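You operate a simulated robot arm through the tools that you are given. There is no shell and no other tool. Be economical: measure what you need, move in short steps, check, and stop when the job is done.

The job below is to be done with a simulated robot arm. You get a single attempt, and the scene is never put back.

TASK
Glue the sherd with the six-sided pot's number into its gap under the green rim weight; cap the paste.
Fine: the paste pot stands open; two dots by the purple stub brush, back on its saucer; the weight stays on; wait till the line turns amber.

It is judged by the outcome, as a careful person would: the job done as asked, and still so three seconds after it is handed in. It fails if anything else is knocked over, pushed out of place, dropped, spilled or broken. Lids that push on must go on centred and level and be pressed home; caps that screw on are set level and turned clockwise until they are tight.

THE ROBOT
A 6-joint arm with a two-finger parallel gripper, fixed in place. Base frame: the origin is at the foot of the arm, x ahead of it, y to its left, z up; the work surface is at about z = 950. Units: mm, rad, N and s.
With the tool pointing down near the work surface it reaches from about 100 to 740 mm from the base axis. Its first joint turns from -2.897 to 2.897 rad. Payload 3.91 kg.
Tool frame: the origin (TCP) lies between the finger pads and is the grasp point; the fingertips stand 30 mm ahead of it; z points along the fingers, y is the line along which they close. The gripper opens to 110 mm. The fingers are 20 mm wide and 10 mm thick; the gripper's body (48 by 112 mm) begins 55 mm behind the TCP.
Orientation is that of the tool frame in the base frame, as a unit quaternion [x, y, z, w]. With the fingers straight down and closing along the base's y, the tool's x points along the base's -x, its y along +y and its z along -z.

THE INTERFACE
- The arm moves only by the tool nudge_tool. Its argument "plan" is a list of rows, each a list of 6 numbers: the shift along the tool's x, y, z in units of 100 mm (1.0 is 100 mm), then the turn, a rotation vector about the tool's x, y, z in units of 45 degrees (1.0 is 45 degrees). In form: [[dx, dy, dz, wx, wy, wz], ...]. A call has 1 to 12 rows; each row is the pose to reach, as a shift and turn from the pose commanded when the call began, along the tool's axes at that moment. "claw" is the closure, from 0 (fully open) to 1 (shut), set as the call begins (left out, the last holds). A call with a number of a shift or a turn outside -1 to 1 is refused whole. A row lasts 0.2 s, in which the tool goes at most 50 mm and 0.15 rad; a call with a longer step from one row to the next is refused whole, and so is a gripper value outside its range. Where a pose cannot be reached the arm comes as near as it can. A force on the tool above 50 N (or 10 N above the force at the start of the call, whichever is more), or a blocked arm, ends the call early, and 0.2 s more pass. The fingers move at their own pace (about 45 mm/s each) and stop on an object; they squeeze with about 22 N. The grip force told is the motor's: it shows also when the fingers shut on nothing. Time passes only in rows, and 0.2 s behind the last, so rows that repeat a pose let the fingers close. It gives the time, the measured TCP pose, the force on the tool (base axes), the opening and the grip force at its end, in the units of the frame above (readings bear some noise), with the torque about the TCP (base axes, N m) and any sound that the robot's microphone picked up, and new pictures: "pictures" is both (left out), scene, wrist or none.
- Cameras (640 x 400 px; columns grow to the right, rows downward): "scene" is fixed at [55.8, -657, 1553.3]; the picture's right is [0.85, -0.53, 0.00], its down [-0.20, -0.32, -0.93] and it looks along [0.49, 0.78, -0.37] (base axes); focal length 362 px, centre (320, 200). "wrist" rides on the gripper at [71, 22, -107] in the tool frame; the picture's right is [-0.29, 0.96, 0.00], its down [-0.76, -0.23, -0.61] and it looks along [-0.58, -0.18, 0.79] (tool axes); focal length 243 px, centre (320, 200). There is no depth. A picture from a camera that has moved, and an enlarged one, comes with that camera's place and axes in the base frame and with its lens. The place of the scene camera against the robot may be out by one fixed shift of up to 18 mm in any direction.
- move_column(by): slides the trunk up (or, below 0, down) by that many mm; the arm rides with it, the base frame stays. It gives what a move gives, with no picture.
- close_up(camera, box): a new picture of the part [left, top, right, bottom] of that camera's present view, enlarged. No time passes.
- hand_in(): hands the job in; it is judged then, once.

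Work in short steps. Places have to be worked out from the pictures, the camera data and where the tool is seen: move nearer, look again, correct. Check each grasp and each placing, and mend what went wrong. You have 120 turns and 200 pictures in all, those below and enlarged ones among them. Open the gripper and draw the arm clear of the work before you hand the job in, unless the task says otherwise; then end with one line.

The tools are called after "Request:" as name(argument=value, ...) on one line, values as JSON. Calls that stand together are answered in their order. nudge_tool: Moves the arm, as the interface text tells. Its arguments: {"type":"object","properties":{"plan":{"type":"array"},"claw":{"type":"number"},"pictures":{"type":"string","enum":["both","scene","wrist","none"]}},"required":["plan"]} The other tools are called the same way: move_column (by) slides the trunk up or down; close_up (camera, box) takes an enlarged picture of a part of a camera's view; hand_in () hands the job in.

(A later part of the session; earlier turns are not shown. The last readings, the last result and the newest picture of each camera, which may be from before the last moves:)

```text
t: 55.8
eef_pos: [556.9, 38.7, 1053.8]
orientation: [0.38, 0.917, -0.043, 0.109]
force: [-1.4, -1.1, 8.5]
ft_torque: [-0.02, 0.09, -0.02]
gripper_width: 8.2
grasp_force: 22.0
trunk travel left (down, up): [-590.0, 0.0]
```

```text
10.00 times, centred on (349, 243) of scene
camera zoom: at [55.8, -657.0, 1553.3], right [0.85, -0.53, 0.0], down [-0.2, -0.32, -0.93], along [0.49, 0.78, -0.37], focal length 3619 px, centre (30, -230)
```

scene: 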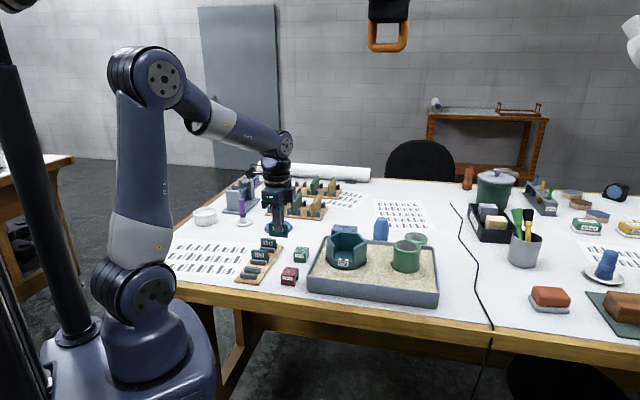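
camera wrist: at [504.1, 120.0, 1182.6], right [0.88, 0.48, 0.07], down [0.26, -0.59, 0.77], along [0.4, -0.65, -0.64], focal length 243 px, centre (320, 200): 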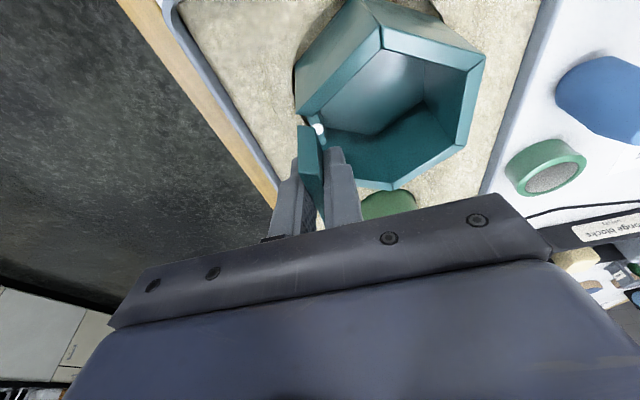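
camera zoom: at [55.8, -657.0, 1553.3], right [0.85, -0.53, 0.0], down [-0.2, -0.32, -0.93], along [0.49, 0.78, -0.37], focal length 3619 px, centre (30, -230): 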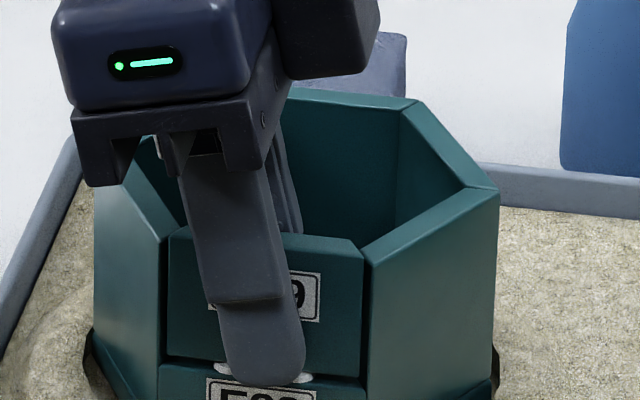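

Nearly seated; it is touching the dots. I press a little further.

Request:
nudge_tool(plan=[[0.005, 0, 0.02, 0, 0, 0], [0.009, 0, 0.035, 0, 0, 0], [0.009, 0, 0.035, 0, 0, 0]], pictures="none")

Request:
close_up(camera="scene", box=[329, 223, 369, 263])

```text
t: 56.6
eef_pos: [554.6, 37.4, 1052.6]
orientation: [0.381, 0.917, -0.042, 0.112]
force: [1.1, -3.3, 47.9]
ft_torque: [-0.12, 0.22, -0.07]
gripper_width: 8.3
grasp_force: 21.9
trunk travel left (down, up): [-590.0, 0.0]
```

```text
10.00 times, centred on (349, 243) of scene
camera zoom: at [55.8, -657.0, 1553.3], right [0.85, -0.53, 0.0], down [-0.2, -0.32, -0.93], along [0.49, 0.78, -0.37], focal length 3619 px, centre (30, -230)
```

zoom: 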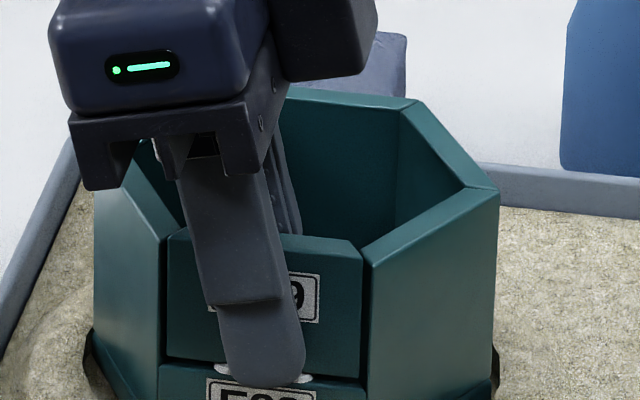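

The sherd is seated on the paste (firm contact). I relieve the press and open the fingers a little.

Request:
nudge_tool(plan=[[-0.007, 0, -0.028, 0, 0, 0], [-0.007, 0, -0.028, 0, 0, 0]], pictures="none")

Request:
nudge_tool(plan=[[0, 0, 0, 0, 0, 0], [0, 0, 0, 0, 0, 0]], claw=0.72, pictures="wrist")

Request:
close_up(camera="scene", box=[329, 223, 369, 263])

```text
t: 57.2
eef_pos: [555.3, 37.6, 1053.4]
orientation: [0.38, 0.917, -0.042, 0.109]
force: [5.9, -1.9, 33.8]
ft_torque: [-0.08, -0.02, 0.07]
gripper_width: 8.2
grasp_force: 21.9
trunk travel left (down, up): [-590.0, 0.0]
```

```text
t: 57.8
eef_pos: [554.7, 38.5, 1049.7]
orientation: [0.381, 0.918, -0.044, 0.104]
force: [0.7, 0.1, 0.1]
ft_torque: [-0.01, 0.02, -0.02]
gripper_width: 30.6
grasp_force: 0.1
trunk travel left (down, up): [-590.0, 0.0]
camera wrist: at [503.6, 120.1, 1137.3], right [0.88, 0.48, 0.06], down [0.26, -0.59, 0.76], along [0.4, -0.65, -0.64], focal length 243 px, centre (320, 200)
```

wrist: 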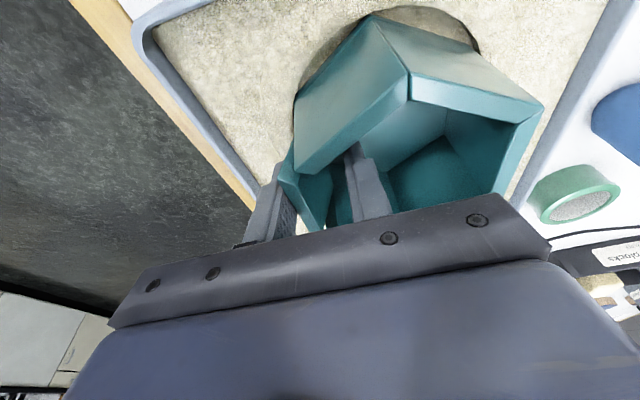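

```text
10.00 times, centred on (349, 243) of scene
camera zoom: at [55.8, -657.0, 1553.3], right [0.85, -0.53, 0.0], down [-0.2, -0.32, -0.93], along [0.49, 0.78, -0.37], focal length 3619 px, centre (30, -230)
```

zoom: 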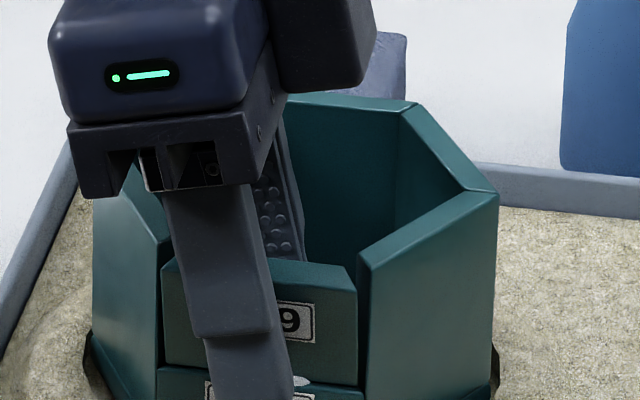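

On release the sherd leans outward against the outer finger. I close again to stand it up and inspect how it sits.

Request:
nudge_tool(plan=[[0, 0, 0, 0, 0, 0], [0, 0, 0, 0, 0, 0], [0, 0, 0, 0, 0, 0]], claw=1, pictures="wrist")

Request:
close_up(camera="scene", box=[329, 223, 369, 263])

Request:
close_up(camera="wrist", box=[240, 100, 420, 240])

```text
t: 58.6
eef_pos: [555.8, 38.5, 1051.0]
orientation: [0.38, 0.918, -0.045, 0.106]
force: [0.3, -0.8, -0.8]
ft_torque: [-0.02, 0.09, 0.03]
gripper_width: 8.5
grasp_force: 22.1
trunk travel left (down, up): [-590.0, 0.0]
camera wrist: at [504.5, 120.0, 1138.6], right [0.88, 0.48, 0.07], down [0.26, -0.59, 0.77], along [0.4, -0.65, -0.64], focal length 243 px, centre (320, 200)
```

wrist: 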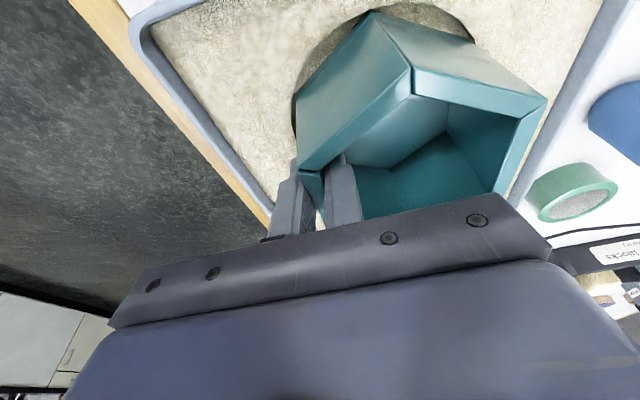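

```text
10.00 times, centred on (349, 243) of scene
camera zoom: at [55.8, -657.0, 1553.3], right [0.85, -0.53, 0.0], down [-0.2, -0.32, -0.93], along [0.49, 0.78, -0.37], focal length 3619 px, centre (30, -230)
```

zoom: 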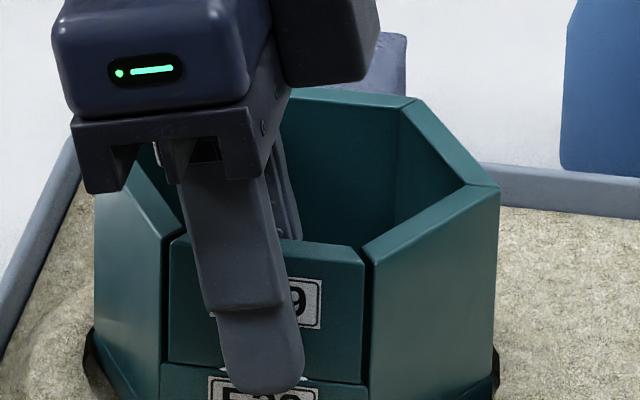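

```text
2.86 times, centred on (330, 170) of wrist
camera zoom: at [504.5, 120.0, 1138.6], right [0.88, 0.48, 0.07], down [0.26, -0.59, 0.77], along [0.4, -0.65, -0.64], focal length 693 px, centre (291, 286)
```

zoom: 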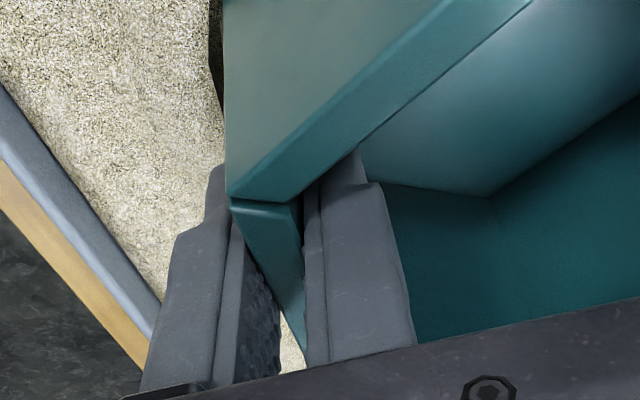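

It is upright again, flush and in plane. I hold it a few seconds under light downward load for the paste to take, then release in small increments.

Request:
nudge_tool(plan=[[0.003, 0.005, 0.012, 0, 0, 0], [0.003, 0.005, 0.012, 0, 0, 0], [0.003, 0.005, 0.012, 0, 0, 0], [0.003, 0.005, 0.012, 0, 0, 0], [0.003, 0.005, 0.012, 0, 0, 0], [0.003, 0.005, 0.012, 0, 0, 0], [0.003, 0.005, 0.012, 0, 0, 0], [0.003, 0.005, 0.012, 0, 0, 0], [0, 0.005, 0, 0, 0, 0], [0, 0.005, 0, 0, 0, 0]], pictures="none")

Request:
nudge_tool(plan=[[0, 0, 0, 0, 0, 0], [0, 0, 0, 0, 0, 0]], claw=0.9, pictures="none")

Request:
close_up(camera="scene", box=[329, 223, 369, 263])

```text
t: 60.8
eef_pos: [556.0, 38.5, 1050.8]
orientation: [0.381, 0.917, -0.044, 0.106]
force: [1.7, -1.3, -0.2]
ft_torque: [-0.25, -0.28, -0.02]
gripper_width: 8.9
grasp_force: 21.9
trunk travel left (down, up): [-590.0, 0.0]
```

```text
t: 61.4
eef_pos: [555.0, 37.4, 1050.9]
orientation: [0.38, 0.918, -0.044, 0.107]
force: [-0.8, -0.2, -0.4]
ft_torque: [-0.03, 0.0, 0.0]
gripper_width: 10.8
grasp_force: 0.0
trunk travel left (down, up): [-590.0, 0.0]
```

```text
10.00 times, centred on (349, 243) of scene
camera zoom: at [55.8, -657.0, 1553.3], right [0.85, -0.53, 0.0], down [-0.2, -0.32, -0.93], along [0.49, 0.78, -0.37], focal length 3619 px, centre (30, -230)
```

zoom: 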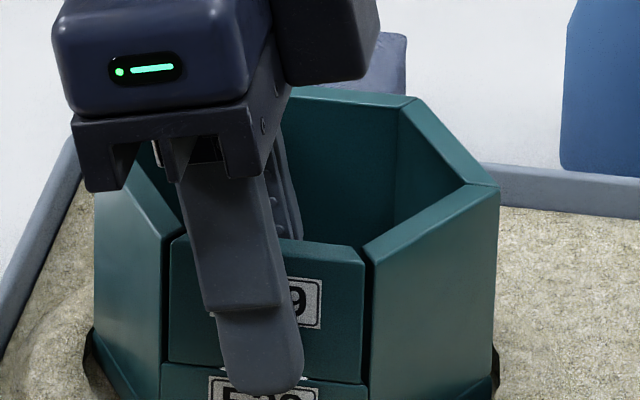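

It seems steady with 11 mm opening. I open further in small steps.

Request:
nudge_tool(plan=[[0, 0, 0, 0, 0, 0], [0, 0, 0, 0, 0, 0], [0, 0, 0, 0, 0, 0]], claw=0.84, pictures="wrist")

Request:
close_up(camera="scene", box=[329, 223, 369, 263])

Request:
close_up(camera="wrist", box=[240, 100, 420, 240])

```text
t: 62.2
eef_pos: [556.2, 39.3, 1051.6]
orientation: [0.38, 0.918, -0.045, 0.107]
force: [-0.3, -0.1, 0.8]
ft_torque: [-0.05, 0.0, 0.01]
gripper_width: 17.6
grasp_force: 0.1
trunk travel left (down, up): [-590.0, 0.0]
camera wrist: at [504.9, 120.3, 1138.9], right [0.88, 0.48, 0.07], down [0.26, -0.59, 0.77], along [0.41, -0.65, -0.64], focal length 243 px, centre (320, 200)
```

wrist: 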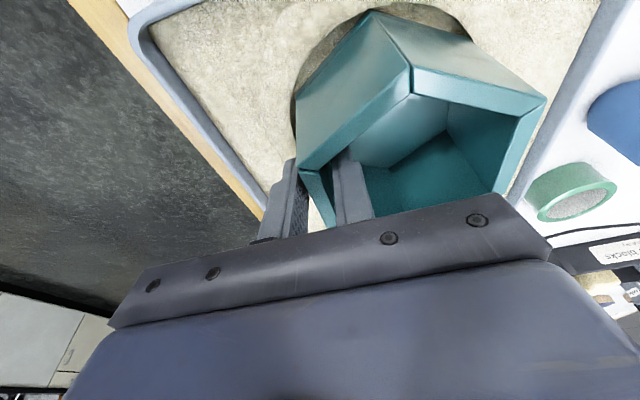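

```text
10.00 times, centred on (349, 243) of scene
camera zoom: at [55.8, -657.0, 1553.3], right [0.85, -0.53, 0.0], down [-0.2, -0.32, -0.93], along [0.49, 0.78, -0.37], focal length 3619 px, centre (30, -230)
```

zoom: 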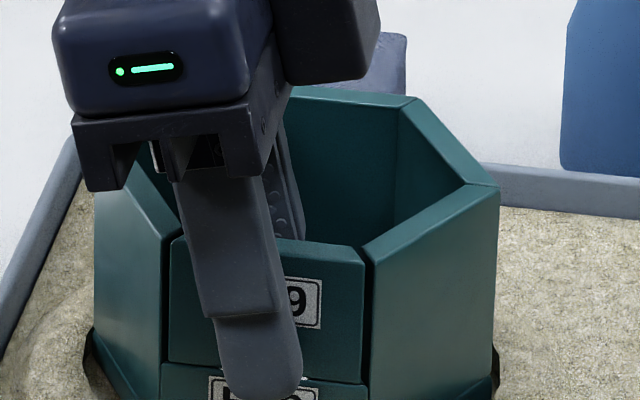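

```text
2.86 times, centred on (330, 170) of wrist
camera zoom: at [504.9, 120.3, 1138.9], right [0.88, 0.48, 0.07], down [0.26, -0.59, 0.77], along [0.41, -0.65, -0.64], focal length 693 px, centre (291, 286)
```

zoom: 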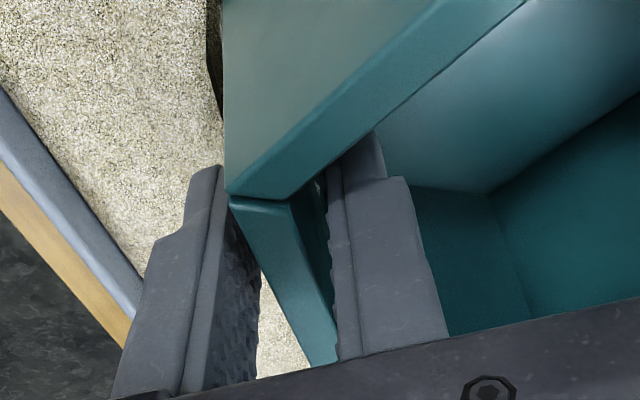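

The sherd stands on its own, flush. I withdraw along the finger axis, then straighten up.

Request:
nudge_tool(plan=[[0, 0, -0.08, 0, 0, 0], [0, 0, -0.18, 0, 0, 0], [0, 0, -0.3, 0, 0, 0], [0, 0, -0.45, 0, 0, 0], [0, 0, -0.65, 0, 0, 0]], pictures="wrist")

Request:
close_up(camera="scene", box=[324, 213, 374, 273])

Request:
close_up(camera="wrist", box=[260, 0, 460, 180])

```text
t: 63.4
eef_pos: [544.7, 49.5, 1115.2]
orientation: [0.38, 0.918, -0.043, 0.108]
force: [0.6, 1.0, 0.1]
ft_torque: [0.02, -0.02, 0.0]
gripper_width: 17.7
grasp_force: 0.1
trunk travel left (down, up): [-590.0, 0.0]
camera wrist: at [493.9, 130.6, 1202.0], right [0.88, 0.48, 0.07], down [0.26, -0.59, 0.77], along [0.41, -0.65, -0.64], focal length 243 px, centre (320, 200)
```

wrist: 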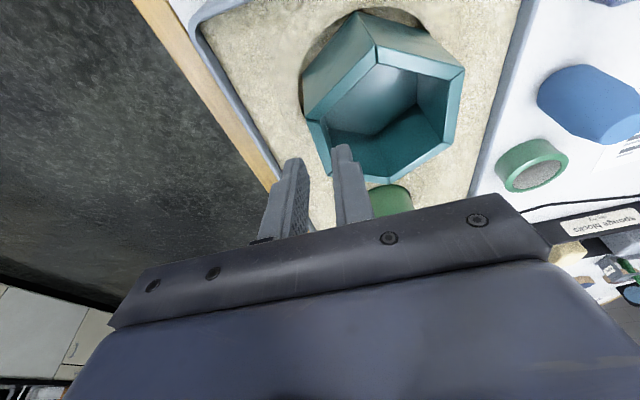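

```text
6.67 times, centred on (349, 243) of scene
camera zoom: at [55.8, -657.0, 1553.3], right [0.85, -0.53, 0.0], down [-0.2, -0.32, -0.93], along [0.49, 0.78, -0.37], focal length 2412 px, centre (127, -87)
```

zoom: 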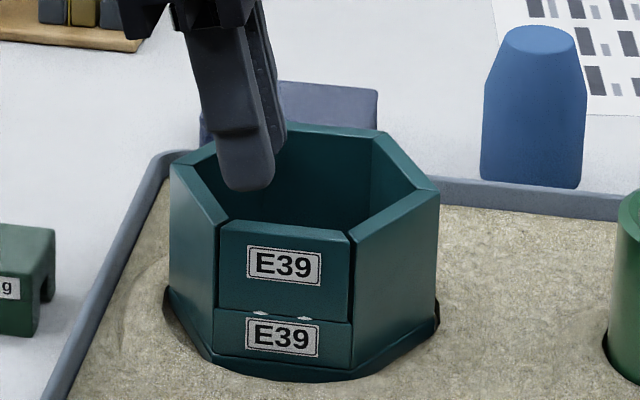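

```text
2.22 times, centred on (360, 90) of wrist
camera zoom: at [493.9, 130.6, 1202.0], right [0.88, 0.48, 0.07], down [0.26, -0.59, 0.77], along [0.41, -0.65, -0.64], focal length 539 px, centre (231, 444)
```

zoom: 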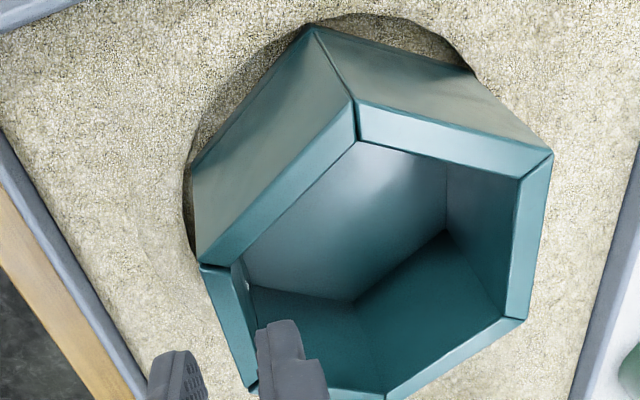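

The sherd is seated flush in the gap. Now I straighten the tool and head for the green weight, which is at about (519, 200.5), top z≈984, 42 mm deep across the slot direction.

Request:
nudge_tool(plan=[[0, 0, -0.1, 0, 0.1, 0], [0, 0, -0.1, 0, 0.2, 0], [0, 0, -0.1, 0, 0.295, 0], [0, 0, -0.1, 0, 0.295, 0]], claw=0.3, pictures="none")

```text
t: 64.4
eef_pos: [544.8, 52.1, 1124.5]
orientation: [0.383, 0.924, 0.0, 0.0]
force: [-0.3, -0.4, 0.0]
ft_torque: [0.01, 0.0, 0.02]
gripper_width: 77.1
grasp_force: 0.0
trunk travel left (down, up): [-590.0, 0.0]
```

Request:
nudge_tool(plan=[[0.31, 0.22, 0, 0, 0, 0], [0.616, 0.434, 0, 0, 0, 0]], pictures="none")

Request:
nudge_tool(plan=[[0.31, 0.22, 0.1, 0, 0, 0], [0.616, 0.434, 0.3, 0, 0, 0], [0.616, 0.434, 0.4, 0, 0, 0]], pictures="wrist")

Request:
close_up(camera="wrist", box=[230, 60, 430, 200])

```text
t: 65.0
eef_pos: [532.2, 127.1, 1124.2]
orientation: [0.383, 0.924, 0.0, 0.0]
force: [0.3, -0.2, 0.8]
ft_torque: [-0.02, 0.0, -0.02]
gripper_width: 77.1
grasp_force: 0.1
trunk travel left (down, up): [-590.0, 0.0]
```

```text
t: 65.8
eef_pos: [519.3, 200.0, 1084.1]
orientation: [0.382, 0.924, 0.002, 0.001]
force: [-1.1, 0.9, -0.6]
ft_torque: [-0.02, 0.01, 0.0]
gripper_width: 76.8
grasp_force: 0.0
trunk travel left (down, up): [-590.0, 0.0]
camera wrist: at [483.6, 265.8, 1190.9], right [0.88, 0.47, 0.0], down [0.37, -0.7, 0.61], along [0.29, -0.54, -0.79], focal length 243 px, centre (320, 200)
```

wrist: 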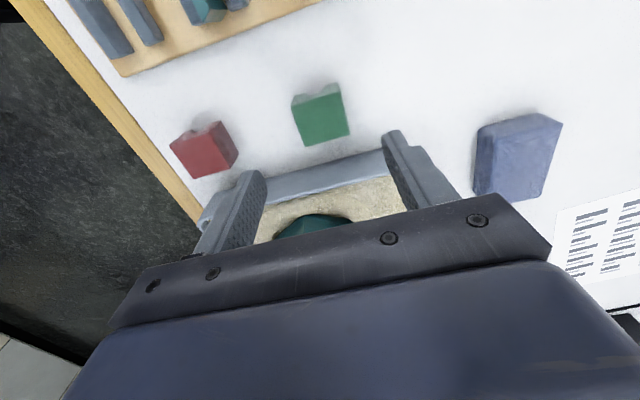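

```text
2.86 times, centred on (330, 130) of wrist
camera zoom: at [483.6, 265.8, 1190.9], right [0.88, 0.47, 0.0], down [0.37, -0.7, 0.61], along [0.29, -0.54, -0.79], focal length 693 px, centre (291, 400)
```

zoom: 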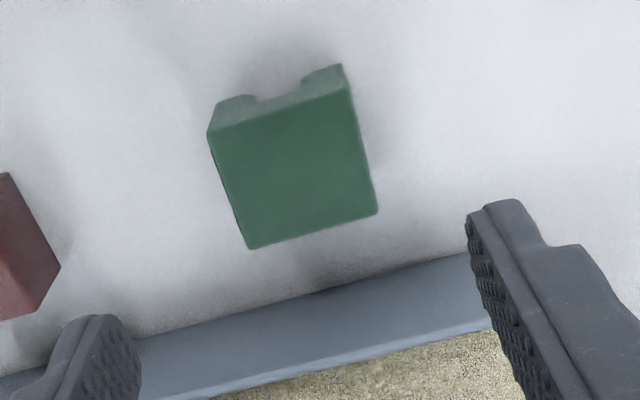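

The weight sits legs down with a slot about 14 mm wide, and its centre is at (519, 201.5). I go down and grip it.

Request:
nudge_tool(plan=[[0.01, 0.01, 0.3, 0, 0, 0], [0.01, 0.01, 0.6, 0, 0, 0], [0.01, 0.01, 0.85, 0, 0, 0], [0.01, 0.01, 0.9, 0, 0, 0]], pictures="none")

Request:
nudge_tool(plan=[[0, 0, 0, 0, 0, 0], [0, 0, 0, 0, 0, 0], [0, 0, 0, 0, 0, 0], [0, 0, 0, 0, 0, 0]], claw=1, pictures="wrist")

```text
t: 66.8
eef_pos: [519.2, 201.3, 993.6]
orientation: [0.383, 0.924, 0.0, 0.001]
force: [0.6, 0.2, -0.2]
ft_torque: [-0.02, 0.03, -0.01]
gripper_width: 76.9
grasp_force: 0.0
trunk travel left (down, up): [-590.0, 0.0]
```

```text
t: 67.8
eef_pos: [519.0, 201.0, 994.3]
orientation: [0.383, 0.924, 0.0, 0.0]
force: [0.1, 0.8, -0.9]
ft_torque: [0.01, 0.01, -0.01]
gripper_width: 43.5
grasp_force: 22.3
trunk travel left (down, up): [-590.0, 0.0]
camera wrist: at [483.8, 266.9, 1100.9], right [0.88, 0.47, 0.0], down [0.37, -0.7, 0.61], along [0.29, -0.54, -0.79], focal length 243 px, centre (320, 200)
```

wrist: 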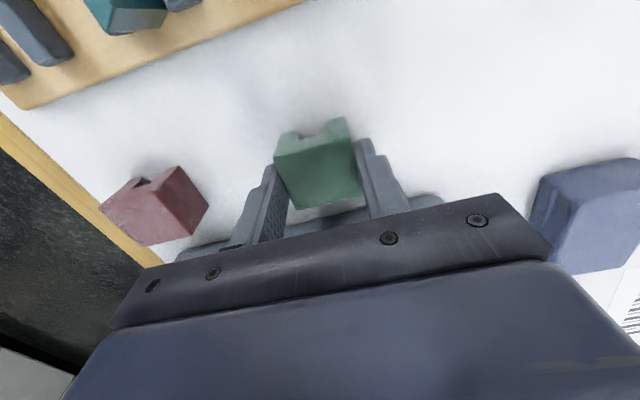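

Gripped at 43.5 mm. I lift and carry it over to the sherd, keeping its orientation.

Request:
nudge_tool(plan=[[0, 0, -0.3, 0, 0, 0], [0, 0, -0.65, 0, 0, 0], [0, 0, -1, 0, 0, 0]], pictures="none")

Request:
nudge_tool(plan=[[0, 0, -0.38, 0, 0, 0], [-0.3, -0.19, -0.38, 0, 0, 0], [-0.6, -0.38, -0.38, 0, 0, 0], [-0.94, -0.58, -0.38, 0, 0, 0]], pictures="none")

Request:
nudge_tool(plan=[[-0.3, -0.18, 0, 0, 0, 0], [-0.5, -0.316, 0, 0, 0, 0], [-0.5, -0.316, 0, 0, 0, 0]], pictures="wrist")

Request:
close_up(camera="scene", box=[319, 193, 379, 263])

Request:
close_up(camera="wrist", box=[240, 40, 440, 220])

```text
t: 68.6
eef_pos: [519.0, 199.5, 1096.2]
orientation: [0.382, 0.924, 0.001, 0.0]
force: [0.1, 0.2, -0.9]
ft_torque: [0.03, -0.02, 0.0]
gripper_width: 43.5
grasp_force: 22.4
trunk travel left (down, up): [-590.0, 0.0]
```

```text
t: 69.6
eef_pos: [544.4, 92.4, 1132.4]
orientation: [0.383, 0.924, 0.001, 0.0]
force: [0.7, -0.2, -1.4]
ft_torque: [0.02, -0.01, 0.0]
gripper_width: 43.6
grasp_force: 22.1
trunk travel left (down, up): [-590.0, 0.0]
```

```text
t: 70.4
eef_pos: [557.7, 35.4, 1131.3]
orientation: [0.383, 0.924, 0.001, 0.001]
force: [0.0, -0.6, -0.7]
ft_torque: [-0.02, 0.01, -0.01]
gripper_width: 43.5
grasp_force: 22.2
trunk travel left (down, up): [-590.0, 0.0]
camera wrist: at [521.8, 100.9, 1238.5], right [0.88, 0.47, 0.0], down [0.37, -0.7, 0.61], along [0.29, -0.54, -0.79], focal length 243 px, centre (320, 200)
```

wrist: 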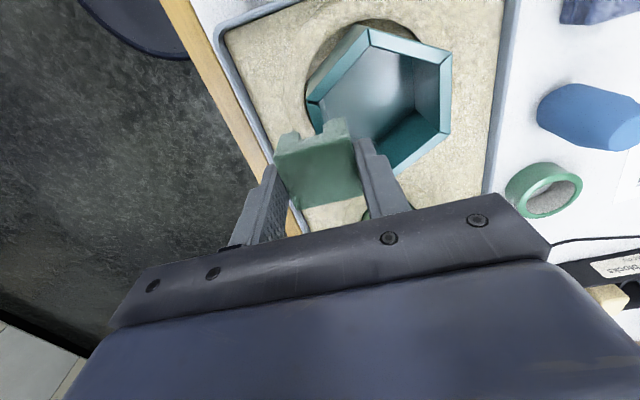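

```text
5.71 times, centred on (349, 228) of scene
camera zoom: at [55.8, -657.0, 1553.3], right [0.85, -0.53, 0.0], down [-0.2, -0.32, -0.93], along [0.49, 0.78, -0.37], focal length 2068 px, centre (154, 40)
```

zoom: 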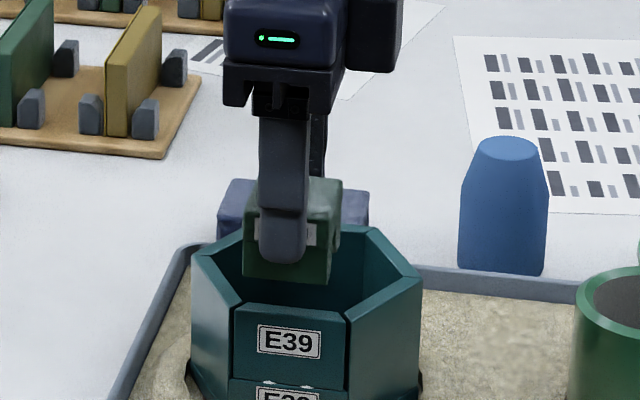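

```text
2.22 times, centred on (340, 130) of wrist
camera zoom: at [521.8, 100.9, 1238.5], right [0.88, 0.47, 0.0], down [0.37, -0.7, 0.61], along [0.29, -0.54, -0.79], focal length 539 px, centre (276, 356)
```

zoom: 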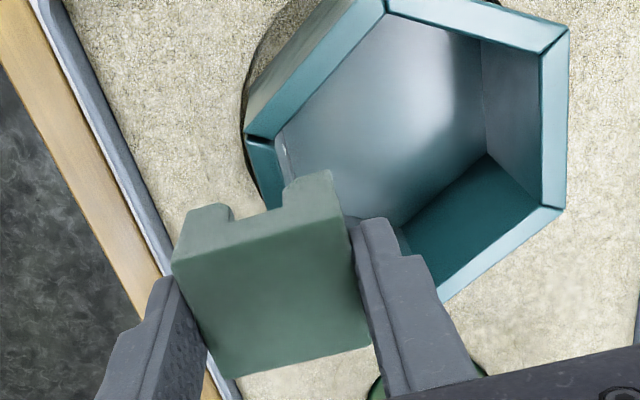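

I lower it to just above the rim and compare the slot with the sherd's top edge.

Request:
nudge_tool(plan=[[0, 0.01, 0.1, 0, 0, 0], [0, 0.01, 0.18, 0, 0, 0], [0, 0.01, 0.18, 0, 0, 0]], pictures="wrist")

Request:
close_up(camera="wrist", box=[260, 80, 370, 190])

Request:
close_up(camera="scene", box=[324, 208, 374, 258])

```text
t: 71.2
eef_pos: [557.8, 35.4, 1114.9]
orientation: [0.383, 0.924, 0.001, 0.0]
force: [-0.3, -0.2, -1.2]
ft_torque: [0.01, 0.0, 0.0]
gripper_width: 43.6
grasp_force: 22.1
trunk travel left (down, up): [-590.0, 0.0]
camera wrist: at [522.7, 101.8, 1221.2], right [0.88, 0.47, 0.0], down [0.37, -0.7, 0.61], along [0.29, -0.54, -0.79], focal length 243 px, centre (320, 200)
```

wrist: 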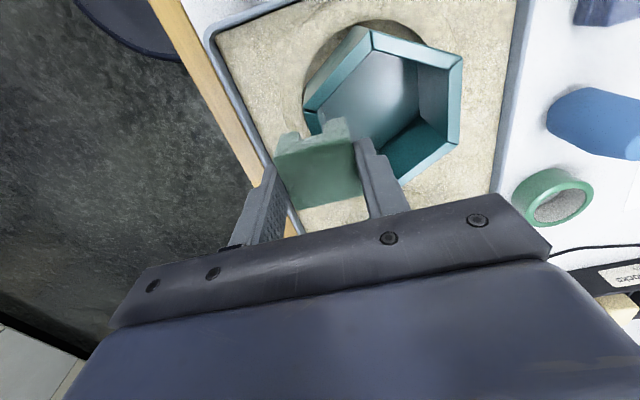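

```text
3.64 times, centred on (315, 135) of wrist
camera zoom: at [522.7, 101.8, 1221.2], right [0.88, 0.47, 0.0], down [0.37, -0.7, 0.61], along [0.29, -0.54, -0.79], focal length 882 px, centre (338, 436)
```

zoom: 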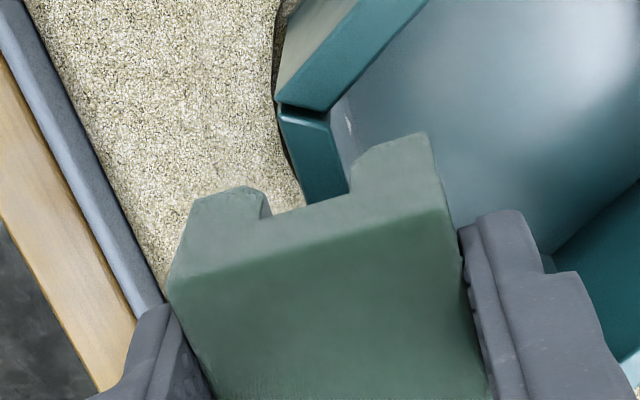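

```text
8.00 times, centred on (349, 233) of scene
camera zoom: at [55.8, -657.0, 1553.3], right [0.85, -0.53, 0.0], down [-0.2, -0.32, -0.93], along [0.49, 0.78, -0.37], focal length 2895 px, centre (88, -64)
```

zoom: 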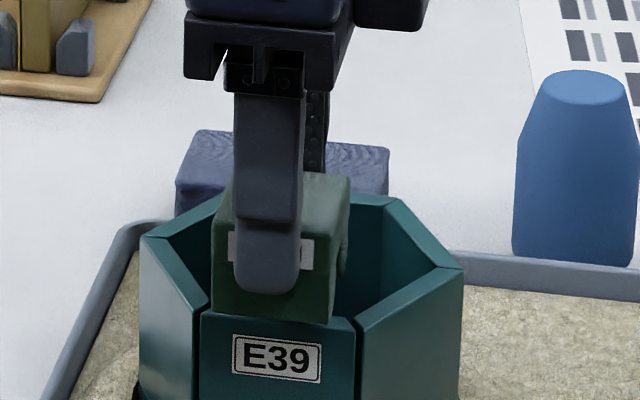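

Slot and sherd top agree to about 1 mm. A small shift, then I lower slowly onto the sherd.

Request:
nudge_tool(plan=[[-0.018, 0.006, 0.03, 0, 0, 0], [-0.018, 0.006, 0.08, 0, 0, 0], [-0.018, 0.006, 0.13, 0, 0, 0], [-0.018, 0.006, 0.16, 0, 0, 0]], pictures="none")

Request:
close_up(camera="scene", box=[324, 208, 374, 258])

```text
t: 72.2
eef_pos: [561.2, 35.3, 1098.6]
orientation: [0.383, 0.924, 0.0, 0.0]
force: [-0.6, 0.1, -1.7]
ft_torque: [-0.05, -0.01, 0.0]
gripper_width: 43.5
grasp_force: 22.4
trunk travel left (down, up): [-590.0, 0.0]
```

```text
8.00 times, centred on (349, 233) of scene
camera zoom: at [55.8, -657.0, 1553.3], right [0.85, -0.53, 0.0], down [-0.2, -0.32, -0.93], along [0.49, 0.78, -0.37], focal length 2895 px, centre (88, -64)
```

zoom: 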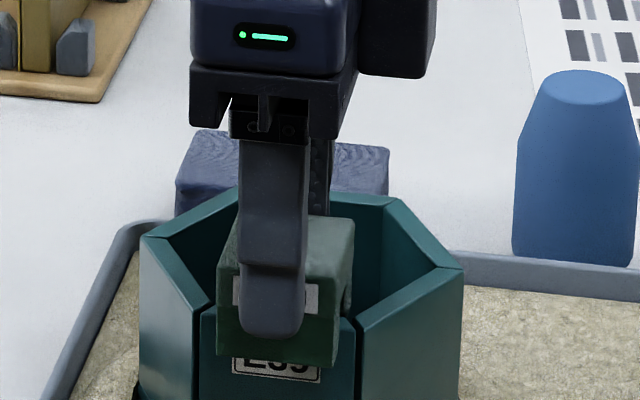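

The legs straddle the sherd without contact. I continue slowly until it seats.

Request:
nudge_tool(plan=[[0, 0, 0.02, 0, 0, 0], [0, 0, 0.04, 0, 0, 0], [0, 0, 0.06, 0, 0, 0]], pictures="none")

Request:
close_up(camera="scene", box=[324, 208, 374, 258])

```text
t: 73.0
eef_pos: [559.1, 34.5, 1093.2]
orientation: [0.382, 0.924, 0.001, -0.001]
force: [-0.4, 0.3, -1.4]
ft_torque: [-0.03, 0.02, 0.02]
gripper_width: 43.6
grasp_force: 22.2
trunk travel left (down, up): [-590.0, 0.0]
```

```text
8.00 times, centred on (349, 233) of scene
camera zoom: at [55.8, -657.0, 1553.3], right [0.85, -0.53, 0.0], down [-0.2, -0.32, -0.93], along [0.49, 0.78, -0.37], focal length 2895 px, centre (88, -64)
```

zoom: 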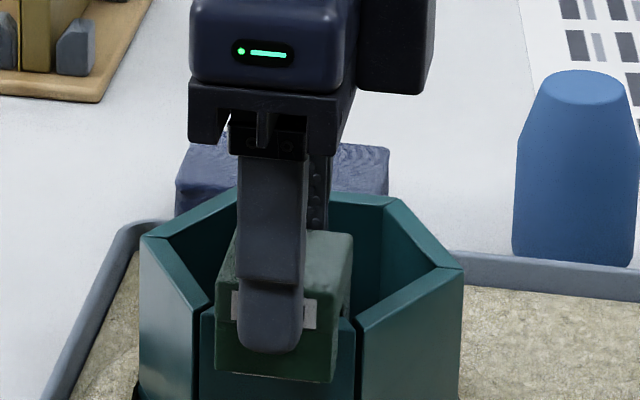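

Request:
nudge_tool(plan=[[0, 0, 0.015, 0, 0, 0], [0, 0, 0.03, 0, 0, 0], [0, 0, 0.045, 0, 0, 0]], pictures="none")

Request:
close_up(camera="scene", box=[324, 213, 374, 263])

```text
t: 73.8
eef_pos: [559.2, 35.1, 1088.6]
orientation: [0.383, 0.924, 0.001, 0.001]
force: [1.4, 0.1, -1.7]
ft_torque: [-0.01, 0.01, -0.02]
gripper_width: 43.7
grasp_force: 22.6
trunk travel left (down, up): [-590.0, 0.0]
```

```text
8.00 times, centred on (349, 238) of scene
camera zoom: at [55.8, -657.0, 1553.3], right [0.85, -0.53, 0.0], down [-0.2, -0.32, -0.93], along [0.49, 0.78, -0.37], focal length 2895 px, centre (88, -104)
```

zoom: 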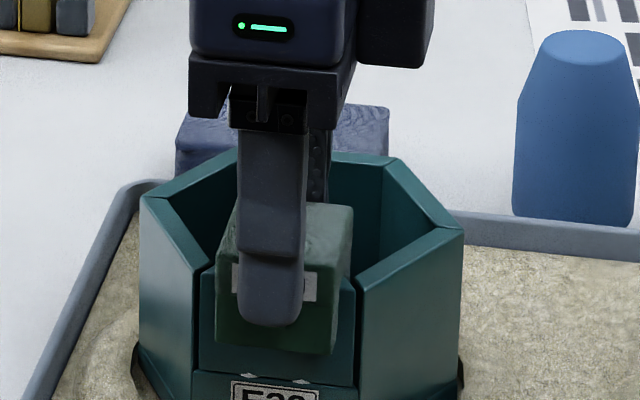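

Request:
nudge_tool(plan=[[0, 0, 0.015, 0, 0, 0], [0, 0, 0.03, 0, 0, 0], [0, 0, 0.045, 0, 0, 0]], pictures="none")

```text
t: 74.6
eef_pos: [559.0, 35.1, 1086.9]
orientation: [0.382, 0.924, 0.002, 0.003]
force: [0.2, 0.2, 17.2]
ft_torque: [0.02, 0.01, -0.06]
gripper_width: 43.5
grasp_force: 22.7
trunk travel left (down, up): [-590.0, 0.0]
```

Seated: 17 N straight down, with no side torque. I relieve the load and open a little at a time.

Request:
nudge_tool(plan=[[0, 0, -0.022, 0, 0, 0], [0, 0, -0.022, 0, 0, 0]], pictures="none")

Request:
nudge_tool(plan=[[0, 0, 0, 0, 0, 0], [0, 0, 0, 0, 0, 0]], claw=0.57, pictures="none")

Request:
close_up(camera="scene", box=[324, 213, 374, 263])

```text
t: 75.2
eef_pos: [558.9, 35.6, 1085.9]
orientation: [0.383, 0.924, 0.001, 0.0]
force: [2.9, -1.8, 10.6]
ft_torque: [-0.02, -0.13, 0.0]
gripper_width: 43.6
grasp_force: 22.0
trunk travel left (down, up): [-590.0, 0.0]
```

```text
t: 75.8
eef_pos: [559.0, 35.9, 1085.4]
orientation: [0.383, 0.924, 0.0, 0.001]
force: [-0.2, 0.7, 0.4]
ft_torque: [-0.04, 0.01, -0.02]
gripper_width: 47.4
grasp_force: 0.0
trunk travel left (down, up): [-590.0, 0.0]
```

```text
8.00 times, centred on (349, 238) of scene
camera zoom: at [55.8, -657.0, 1553.3], right [0.85, -0.53, 0.0], down [-0.2, -0.32, -0.93], along [0.49, 0.78, -0.37], focal length 2895 px, centre (88, -104)
```

zoom: 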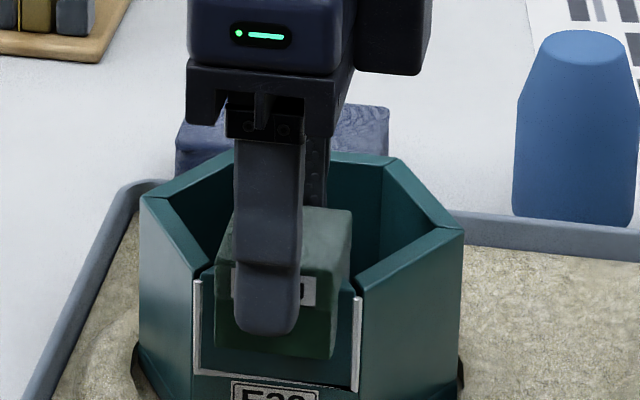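

The white glue line has appeared around the joint. I open a bit more and withdraw straight up.

Request:
nudge_tool(plan=[[0, 0, 0, 0, 0, 0], [0, 0, 0, 0, 0, 0], [0, 0, -0.15, 0, 0, 0], [0, 0, -0.4, 0, 0, 0], [0, 0, -0.7, 0, 0, 0]], claw=0.48, pictures="wrist")

Request:
close_up(camera="scene", box=[324, 213, 374, 273])

```text
t: 77.0
eef_pos: [558.1, 35.9, 1155.2]
orientation: [0.382, 0.924, 0.001, 0.001]
force: [-0.4, -0.3, -0.3]
ft_torque: [0.01, 0.0, -0.02]
gripper_width: 57.2
grasp_force: 0.1
trunk travel left (down, up): [-590.0, 0.0]
camera wrist: at [523.2, 101.1, 1263.3], right [0.88, 0.47, 0.0], down [0.37, -0.7, 0.61], along [0.29, -0.54, -0.79], focal length 243 px, centre (320, 200)
```

wrist: 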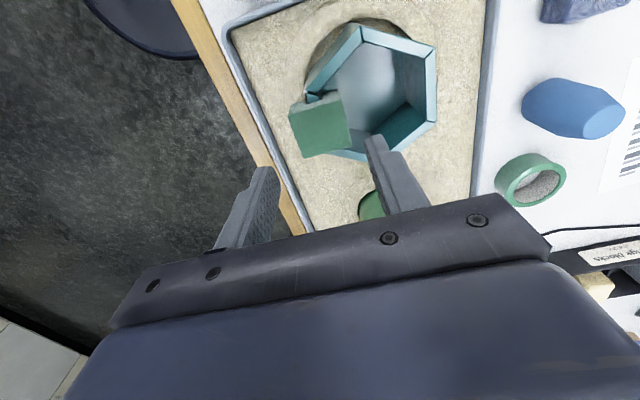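

```text
6.67 times, centred on (349, 243) of scene
camera zoom: at [55.8, -657.0, 1553.3], right [0.85, -0.53, 0.0], down [-0.2, -0.32, -0.93], along [0.49, 0.78, -0.37], focal length 2412 px, centre (127, -87)
```

zoom: 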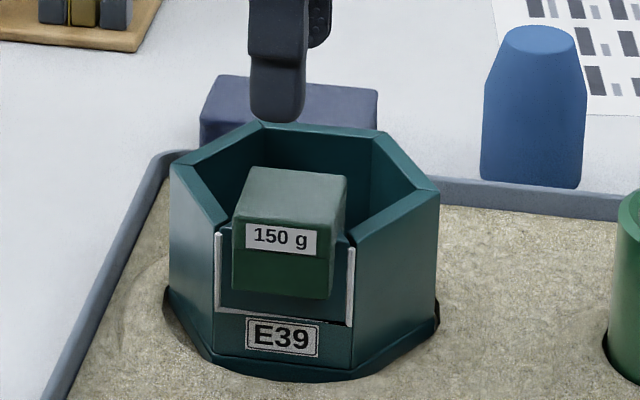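

The sherd is in place with the weight on and a white line that is still curing. Now the lid: I turn the tool back and fly to it.

Request:
nudge_tool(plan=[[0.15, 0.15, 0, 0, 0, -0.17], [0.3, 0.3, 0, 0, 0, -0.34], [0.46, 0.46, 0, 0, 0, -0.5], [0.61, 0.61, 0, 0, 0, -0.67], [0.77, 0.77, 0, 0, 0, -0.84], [0.92, 0.92, 0, 0, 0, -1]], pictures="none")

Request:
nudge_tool(plan=[[0, 0.17, 0, 0, 0, -0.17], [0, 0.34, 0, 0, 0, -0.34], [0, 0.5, 0, 0, 0, -0.5], [0, 0.67, 0, 0, 0, -0.67], [0, 0.84, 0, 0, 0, -0.84], [0, 1, 0, 0, 0, -1]], pictures="none")

Request:
nudge_tool(plan=[[-0.28, 0.32, 0, 0, 0, 0], [-0.56, 0.63, 0, 0, 0, 0]], pictures="none")

Request:
nudge_tool(plan=[[-0.28, 0.32, 0.2, 0, 0, 0], [-0.56, 0.63, 0.45, 0, 0, 0], [-0.56, 0.63, 0.45, 0, 0, 0]], pictures="wrist")

Request:
close_up(camera="wrist", box=[230, 40, 410, 200])

```text
t: 78.4
eef_pos: [558.7, 165.5, 1156.7]
orientation: [-0.001, 1.0, 0.0, 0.001]
force: [-0.3, -0.1, -0.1]
ft_torque: [-0.02, 0.02, 0.0]
gripper_width: 57.1
grasp_force: 0.1
trunk travel left (down, up): [-590.0, 0.0]
```

```text
t: 79.8
eef_pos: [559.7, 265.1, 1155.1]
orientation: [-0.383, 0.924, -0.001, 0.0]
force: [-0.5, 0.2, -0.4]
ft_torque: [0.0, -0.01, -0.05]
gripper_width: 57.2
grasp_force: 0.1
trunk travel left (down, up): [-590.0, 0.0]
```

```text
t: 80.4
eef_pos: [552.9, 349.6, 1155.5]
orientation: [-0.382, 0.924, -0.001, -0.001]
force: [-0.5, -0.4, 0.1]
ft_torque: [-0.02, 0.04, 0.01]
gripper_width: 57.3
grasp_force: 0.1
trunk travel left (down, up): [-590.0, 0.0]
```

```text
t: 81.2
eef_pos: [548.7, 433.5, 1110.5]
orientation: [-0.383, 0.924, 0.0, -0.001]
force: [0.0, -0.4, -1.0]
ft_torque: [-0.02, -0.01, 0.01]
gripper_width: 57.3
grasp_force: 0.1
trunk travel left (down, up): [-590.0, 0.0]
camera wrist: at [483.0, 399.4, 1216.9], right [-0.47, 0.88, 0.0], down [0.7, 0.37, 0.61], along [0.54, 0.29, -0.79], focal length 243 px, centre (320, 200)
```

wrist: 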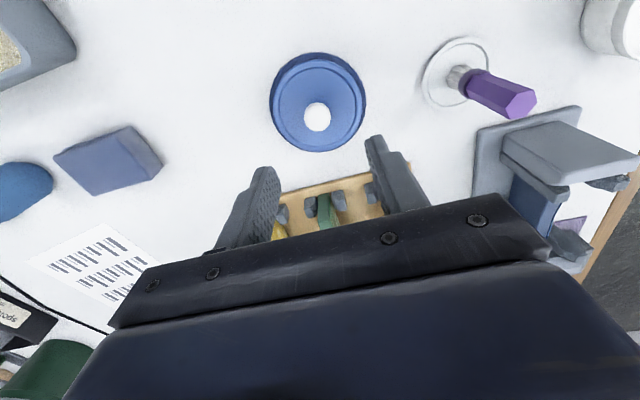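

```text
2.50 times, centred on (320, 120) of wrist
camera zoom: at [483.0, 399.4, 1216.9], right [-0.47, 0.88, 0.0], down [0.7, 0.37, 0.61], along [0.54, 0.29, -0.79], focal length 606 px, centre (320, 400)
```

zoom: 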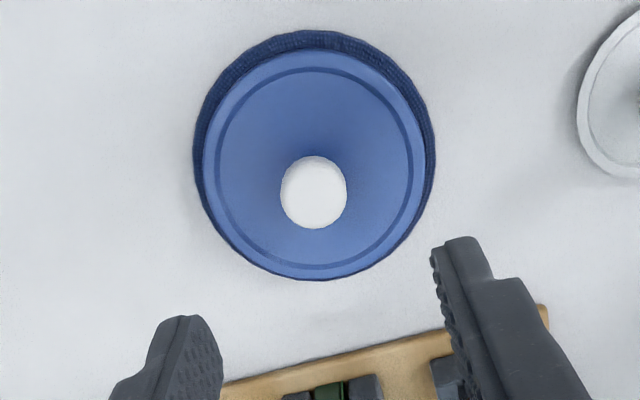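

The lid's edge looks knurled, so I examine the lid and tub more closely to tell whether it pushes or screws on.

Request:
close_up(camera="wrist", box=[260, 40, 380, 160])

Request:
close_up(camera="scene", box=[185, 195, 225, 235])

Request:
close_up(camera="scene", box=[255, 210, 300, 240])

```text
3.33 times, centred on (320, 100) of wrist
camera zoom: at [483.0, 399.4, 1216.9], right [-0.47, 0.88, 0.0], down [0.7, 0.37, 0.61], along [0.54, 0.29, -0.79], focal length 809 px, centre (320, 533)
```

zoom: 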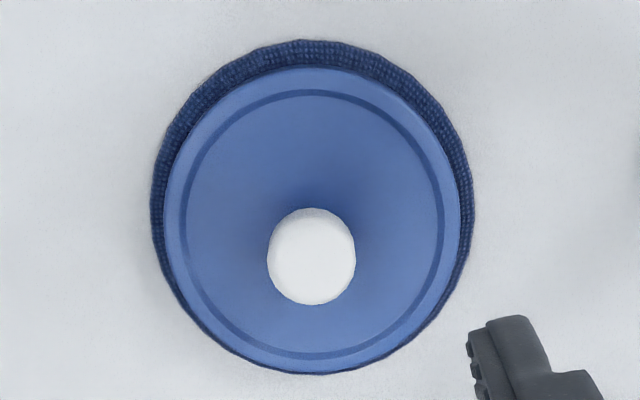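

```text
10.00 times, centred on (205, 215) of scene
camera zoom: at [55.8, -657.0, 1553.3], right [0.85, -0.53, 0.0], down [-0.2, -0.32, -0.93], along [0.49, 0.78, -0.37], focal length 3619 px, centre (1470, 50)
```

zoom: 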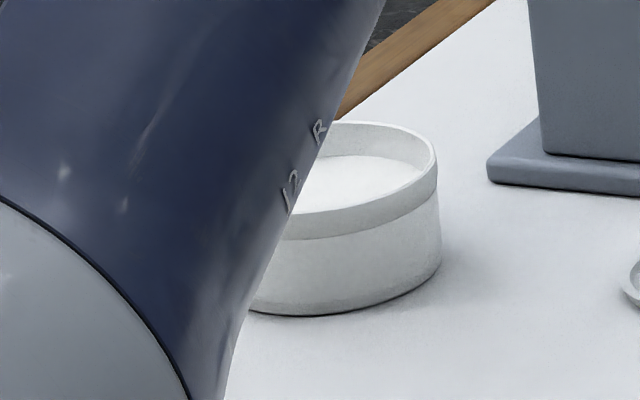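

```text
13.33 times, centred on (278, 225) of scene
camera zoom: at [55.8, -657.0, 1553.3], right [0.85, -0.53, 0.0], down [-0.2, -0.32, -0.93], along [0.49, 0.78, -0.37], focal length 4825 px, centre (887, -133)
```

zoom: 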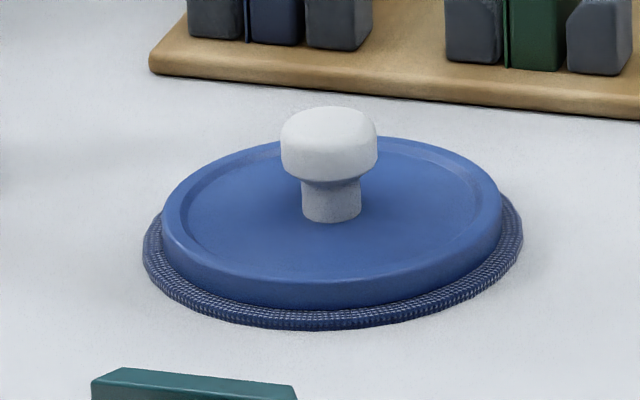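

The dark ring is a woven mat under the lid. The tub has no thread, so this is a push-on lid. The knob is at (549, 432.5), top z≈999, right under the tool. I go down and grip it.

Request:
nudge_tool(plan=[[0, 0, 0.3, 0, 0, 0], [0, 0, 0.6, 0, 0, 0], [0, 0, 0.75, 0, 0, 0]], pictures="none")

Request:
nudge_tool(plan=[[0, 0, 0.15, 0, 0, 0], [0, 0, 0.3, 0, 0, 0], [0, 0, 0.33, 0, 0, 0]], pictures="none")

Request:
close_up(camera="scene", box=[250, 190, 310, 240])

```text
t: 82.0
eef_pos: [549.3, 434.9, 1035.0]
orientation: [-0.382, 0.924, 0.0, 0.001]
force: [0.0, -0.1, 0.0]
ft_torque: [-0.02, 0.03, -0.04]
gripper_width: 57.2
grasp_force: 0.1
trunk travel left (down, up): [-590.0, 0.0]
```

```text
t: 82.8
eef_pos: [549.6, 433.8, 1002.5]
orientation: [-0.382, 0.924, 0.001, 0.0]
force: [0.3, 0.4, 0.4]
ft_torque: [0.02, 0.03, 0.0]
gripper_width: 57.0
grasp_force: 0.0
trunk travel left (down, up): [-590.0, 0.0]
```

```text
8.00 times, centred on (280, 215) of scene
camera zoom: at [55.8, -657.0, 1553.3], right [0.85, -0.53, 0.0], down [-0.2, -0.32, -0.93], along [0.49, 0.78, -0.37], focal length 2895 px, centre (640, 80)
```

zoom: 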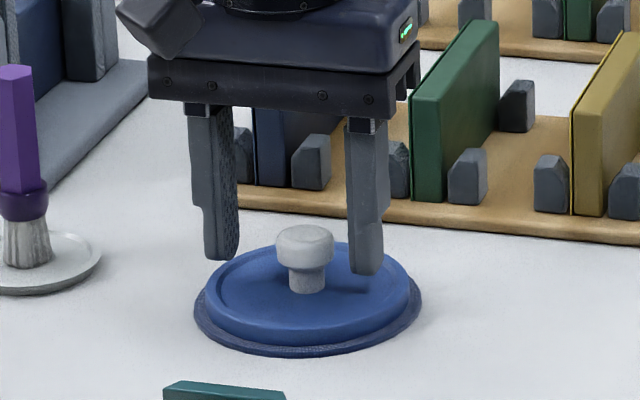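

Request:
close_up(camera="wrist", box=[220, 70, 420, 230])

```text
2.50 times, centred on (320, 150) of wrist
camera zoom: at [483.4, 399.5, 1109.1], right [-0.47, 0.88, 0.0], down [0.7, 0.37, 0.61], along [0.54, 0.29, -0.79], focal length 606 px, centre (320, 325)
```

zoom: 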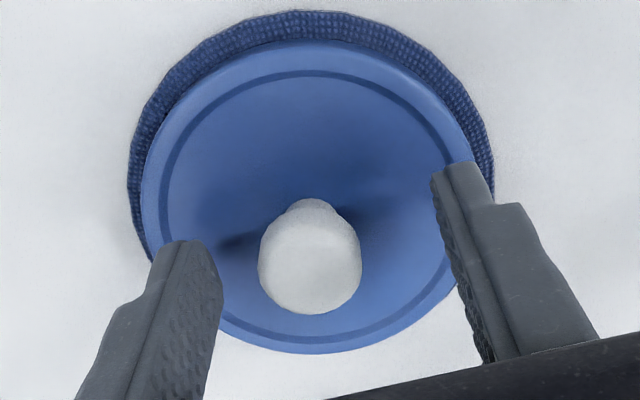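

Both views put the knob about 4 mm to the -e side and about 3 mm towards the base from the finger centre. I shift by that and close.

Request:
nudge_tool(plan=[[0.03, -0.04, 0, 0, 0, 0], [0.03, -0.04, 0, 0, 0, 0]], pictures="none")

Request:
nudge_tool(plan=[[0, 0, 0, 0, 0, 0], [0, 0, 0, 0, 0, 0], [0, 0, 0, 0, 0, 0], [0, 0, 0, 0, 0, 0]], claw=1, pictures="wrist")

Request:
close_up(camera="scene", box=[250, 190, 310, 240])

```text
t: 83.4
eef_pos: [550.9, 428.8, 1003.9]
orientation: [-0.383, 0.924, 0.0, 0.001]
force: [0.2, 1.4, -0.1]
ft_torque: [0.01, 0.04, -0.06]
gripper_width: 57.1
grasp_force: 0.1
trunk travel left (down, up): [-590.0, 0.0]
```

```text
t: 84.4
eef_pos: [550.8, 430.0, 1002.7]
orientation: [-0.383, 0.924, 0.002, 0.001]
force: [-0.3, 0.7, 0.3]
ft_torque: [-0.02, 0.01, 0.01]
gripper_width: 24.2
grasp_force: 22.2
trunk travel left (down, up): [-590.0, 0.0]
camera wrist: at [484.3, 394.5, 1109.5], right [-0.47, 0.88, 0.0], down [0.7, 0.37, 0.61], along [0.54, 0.29, -0.79], focal length 243 px, centre (320, 200)
```

wrist: 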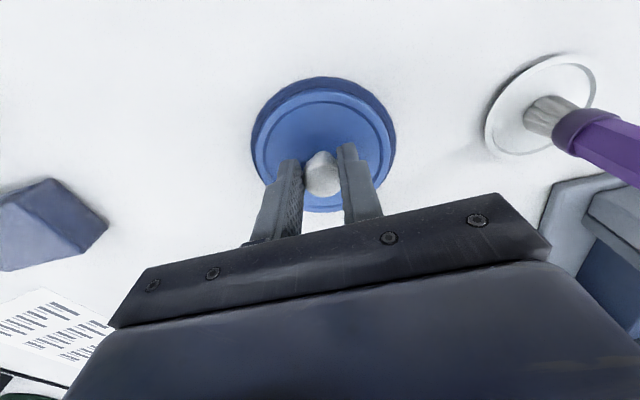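

```text
8.00 times, centred on (280, 215) of scene
camera zoom: at [55.8, -657.0, 1553.3], right [0.85, -0.53, 0.0], down [-0.2, -0.32, -0.93], along [0.49, 0.78, -0.37], focal length 2895 px, centre (640, 80)
```

zoom: 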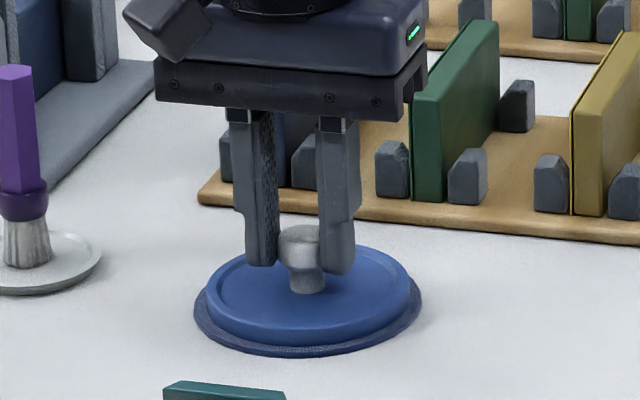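

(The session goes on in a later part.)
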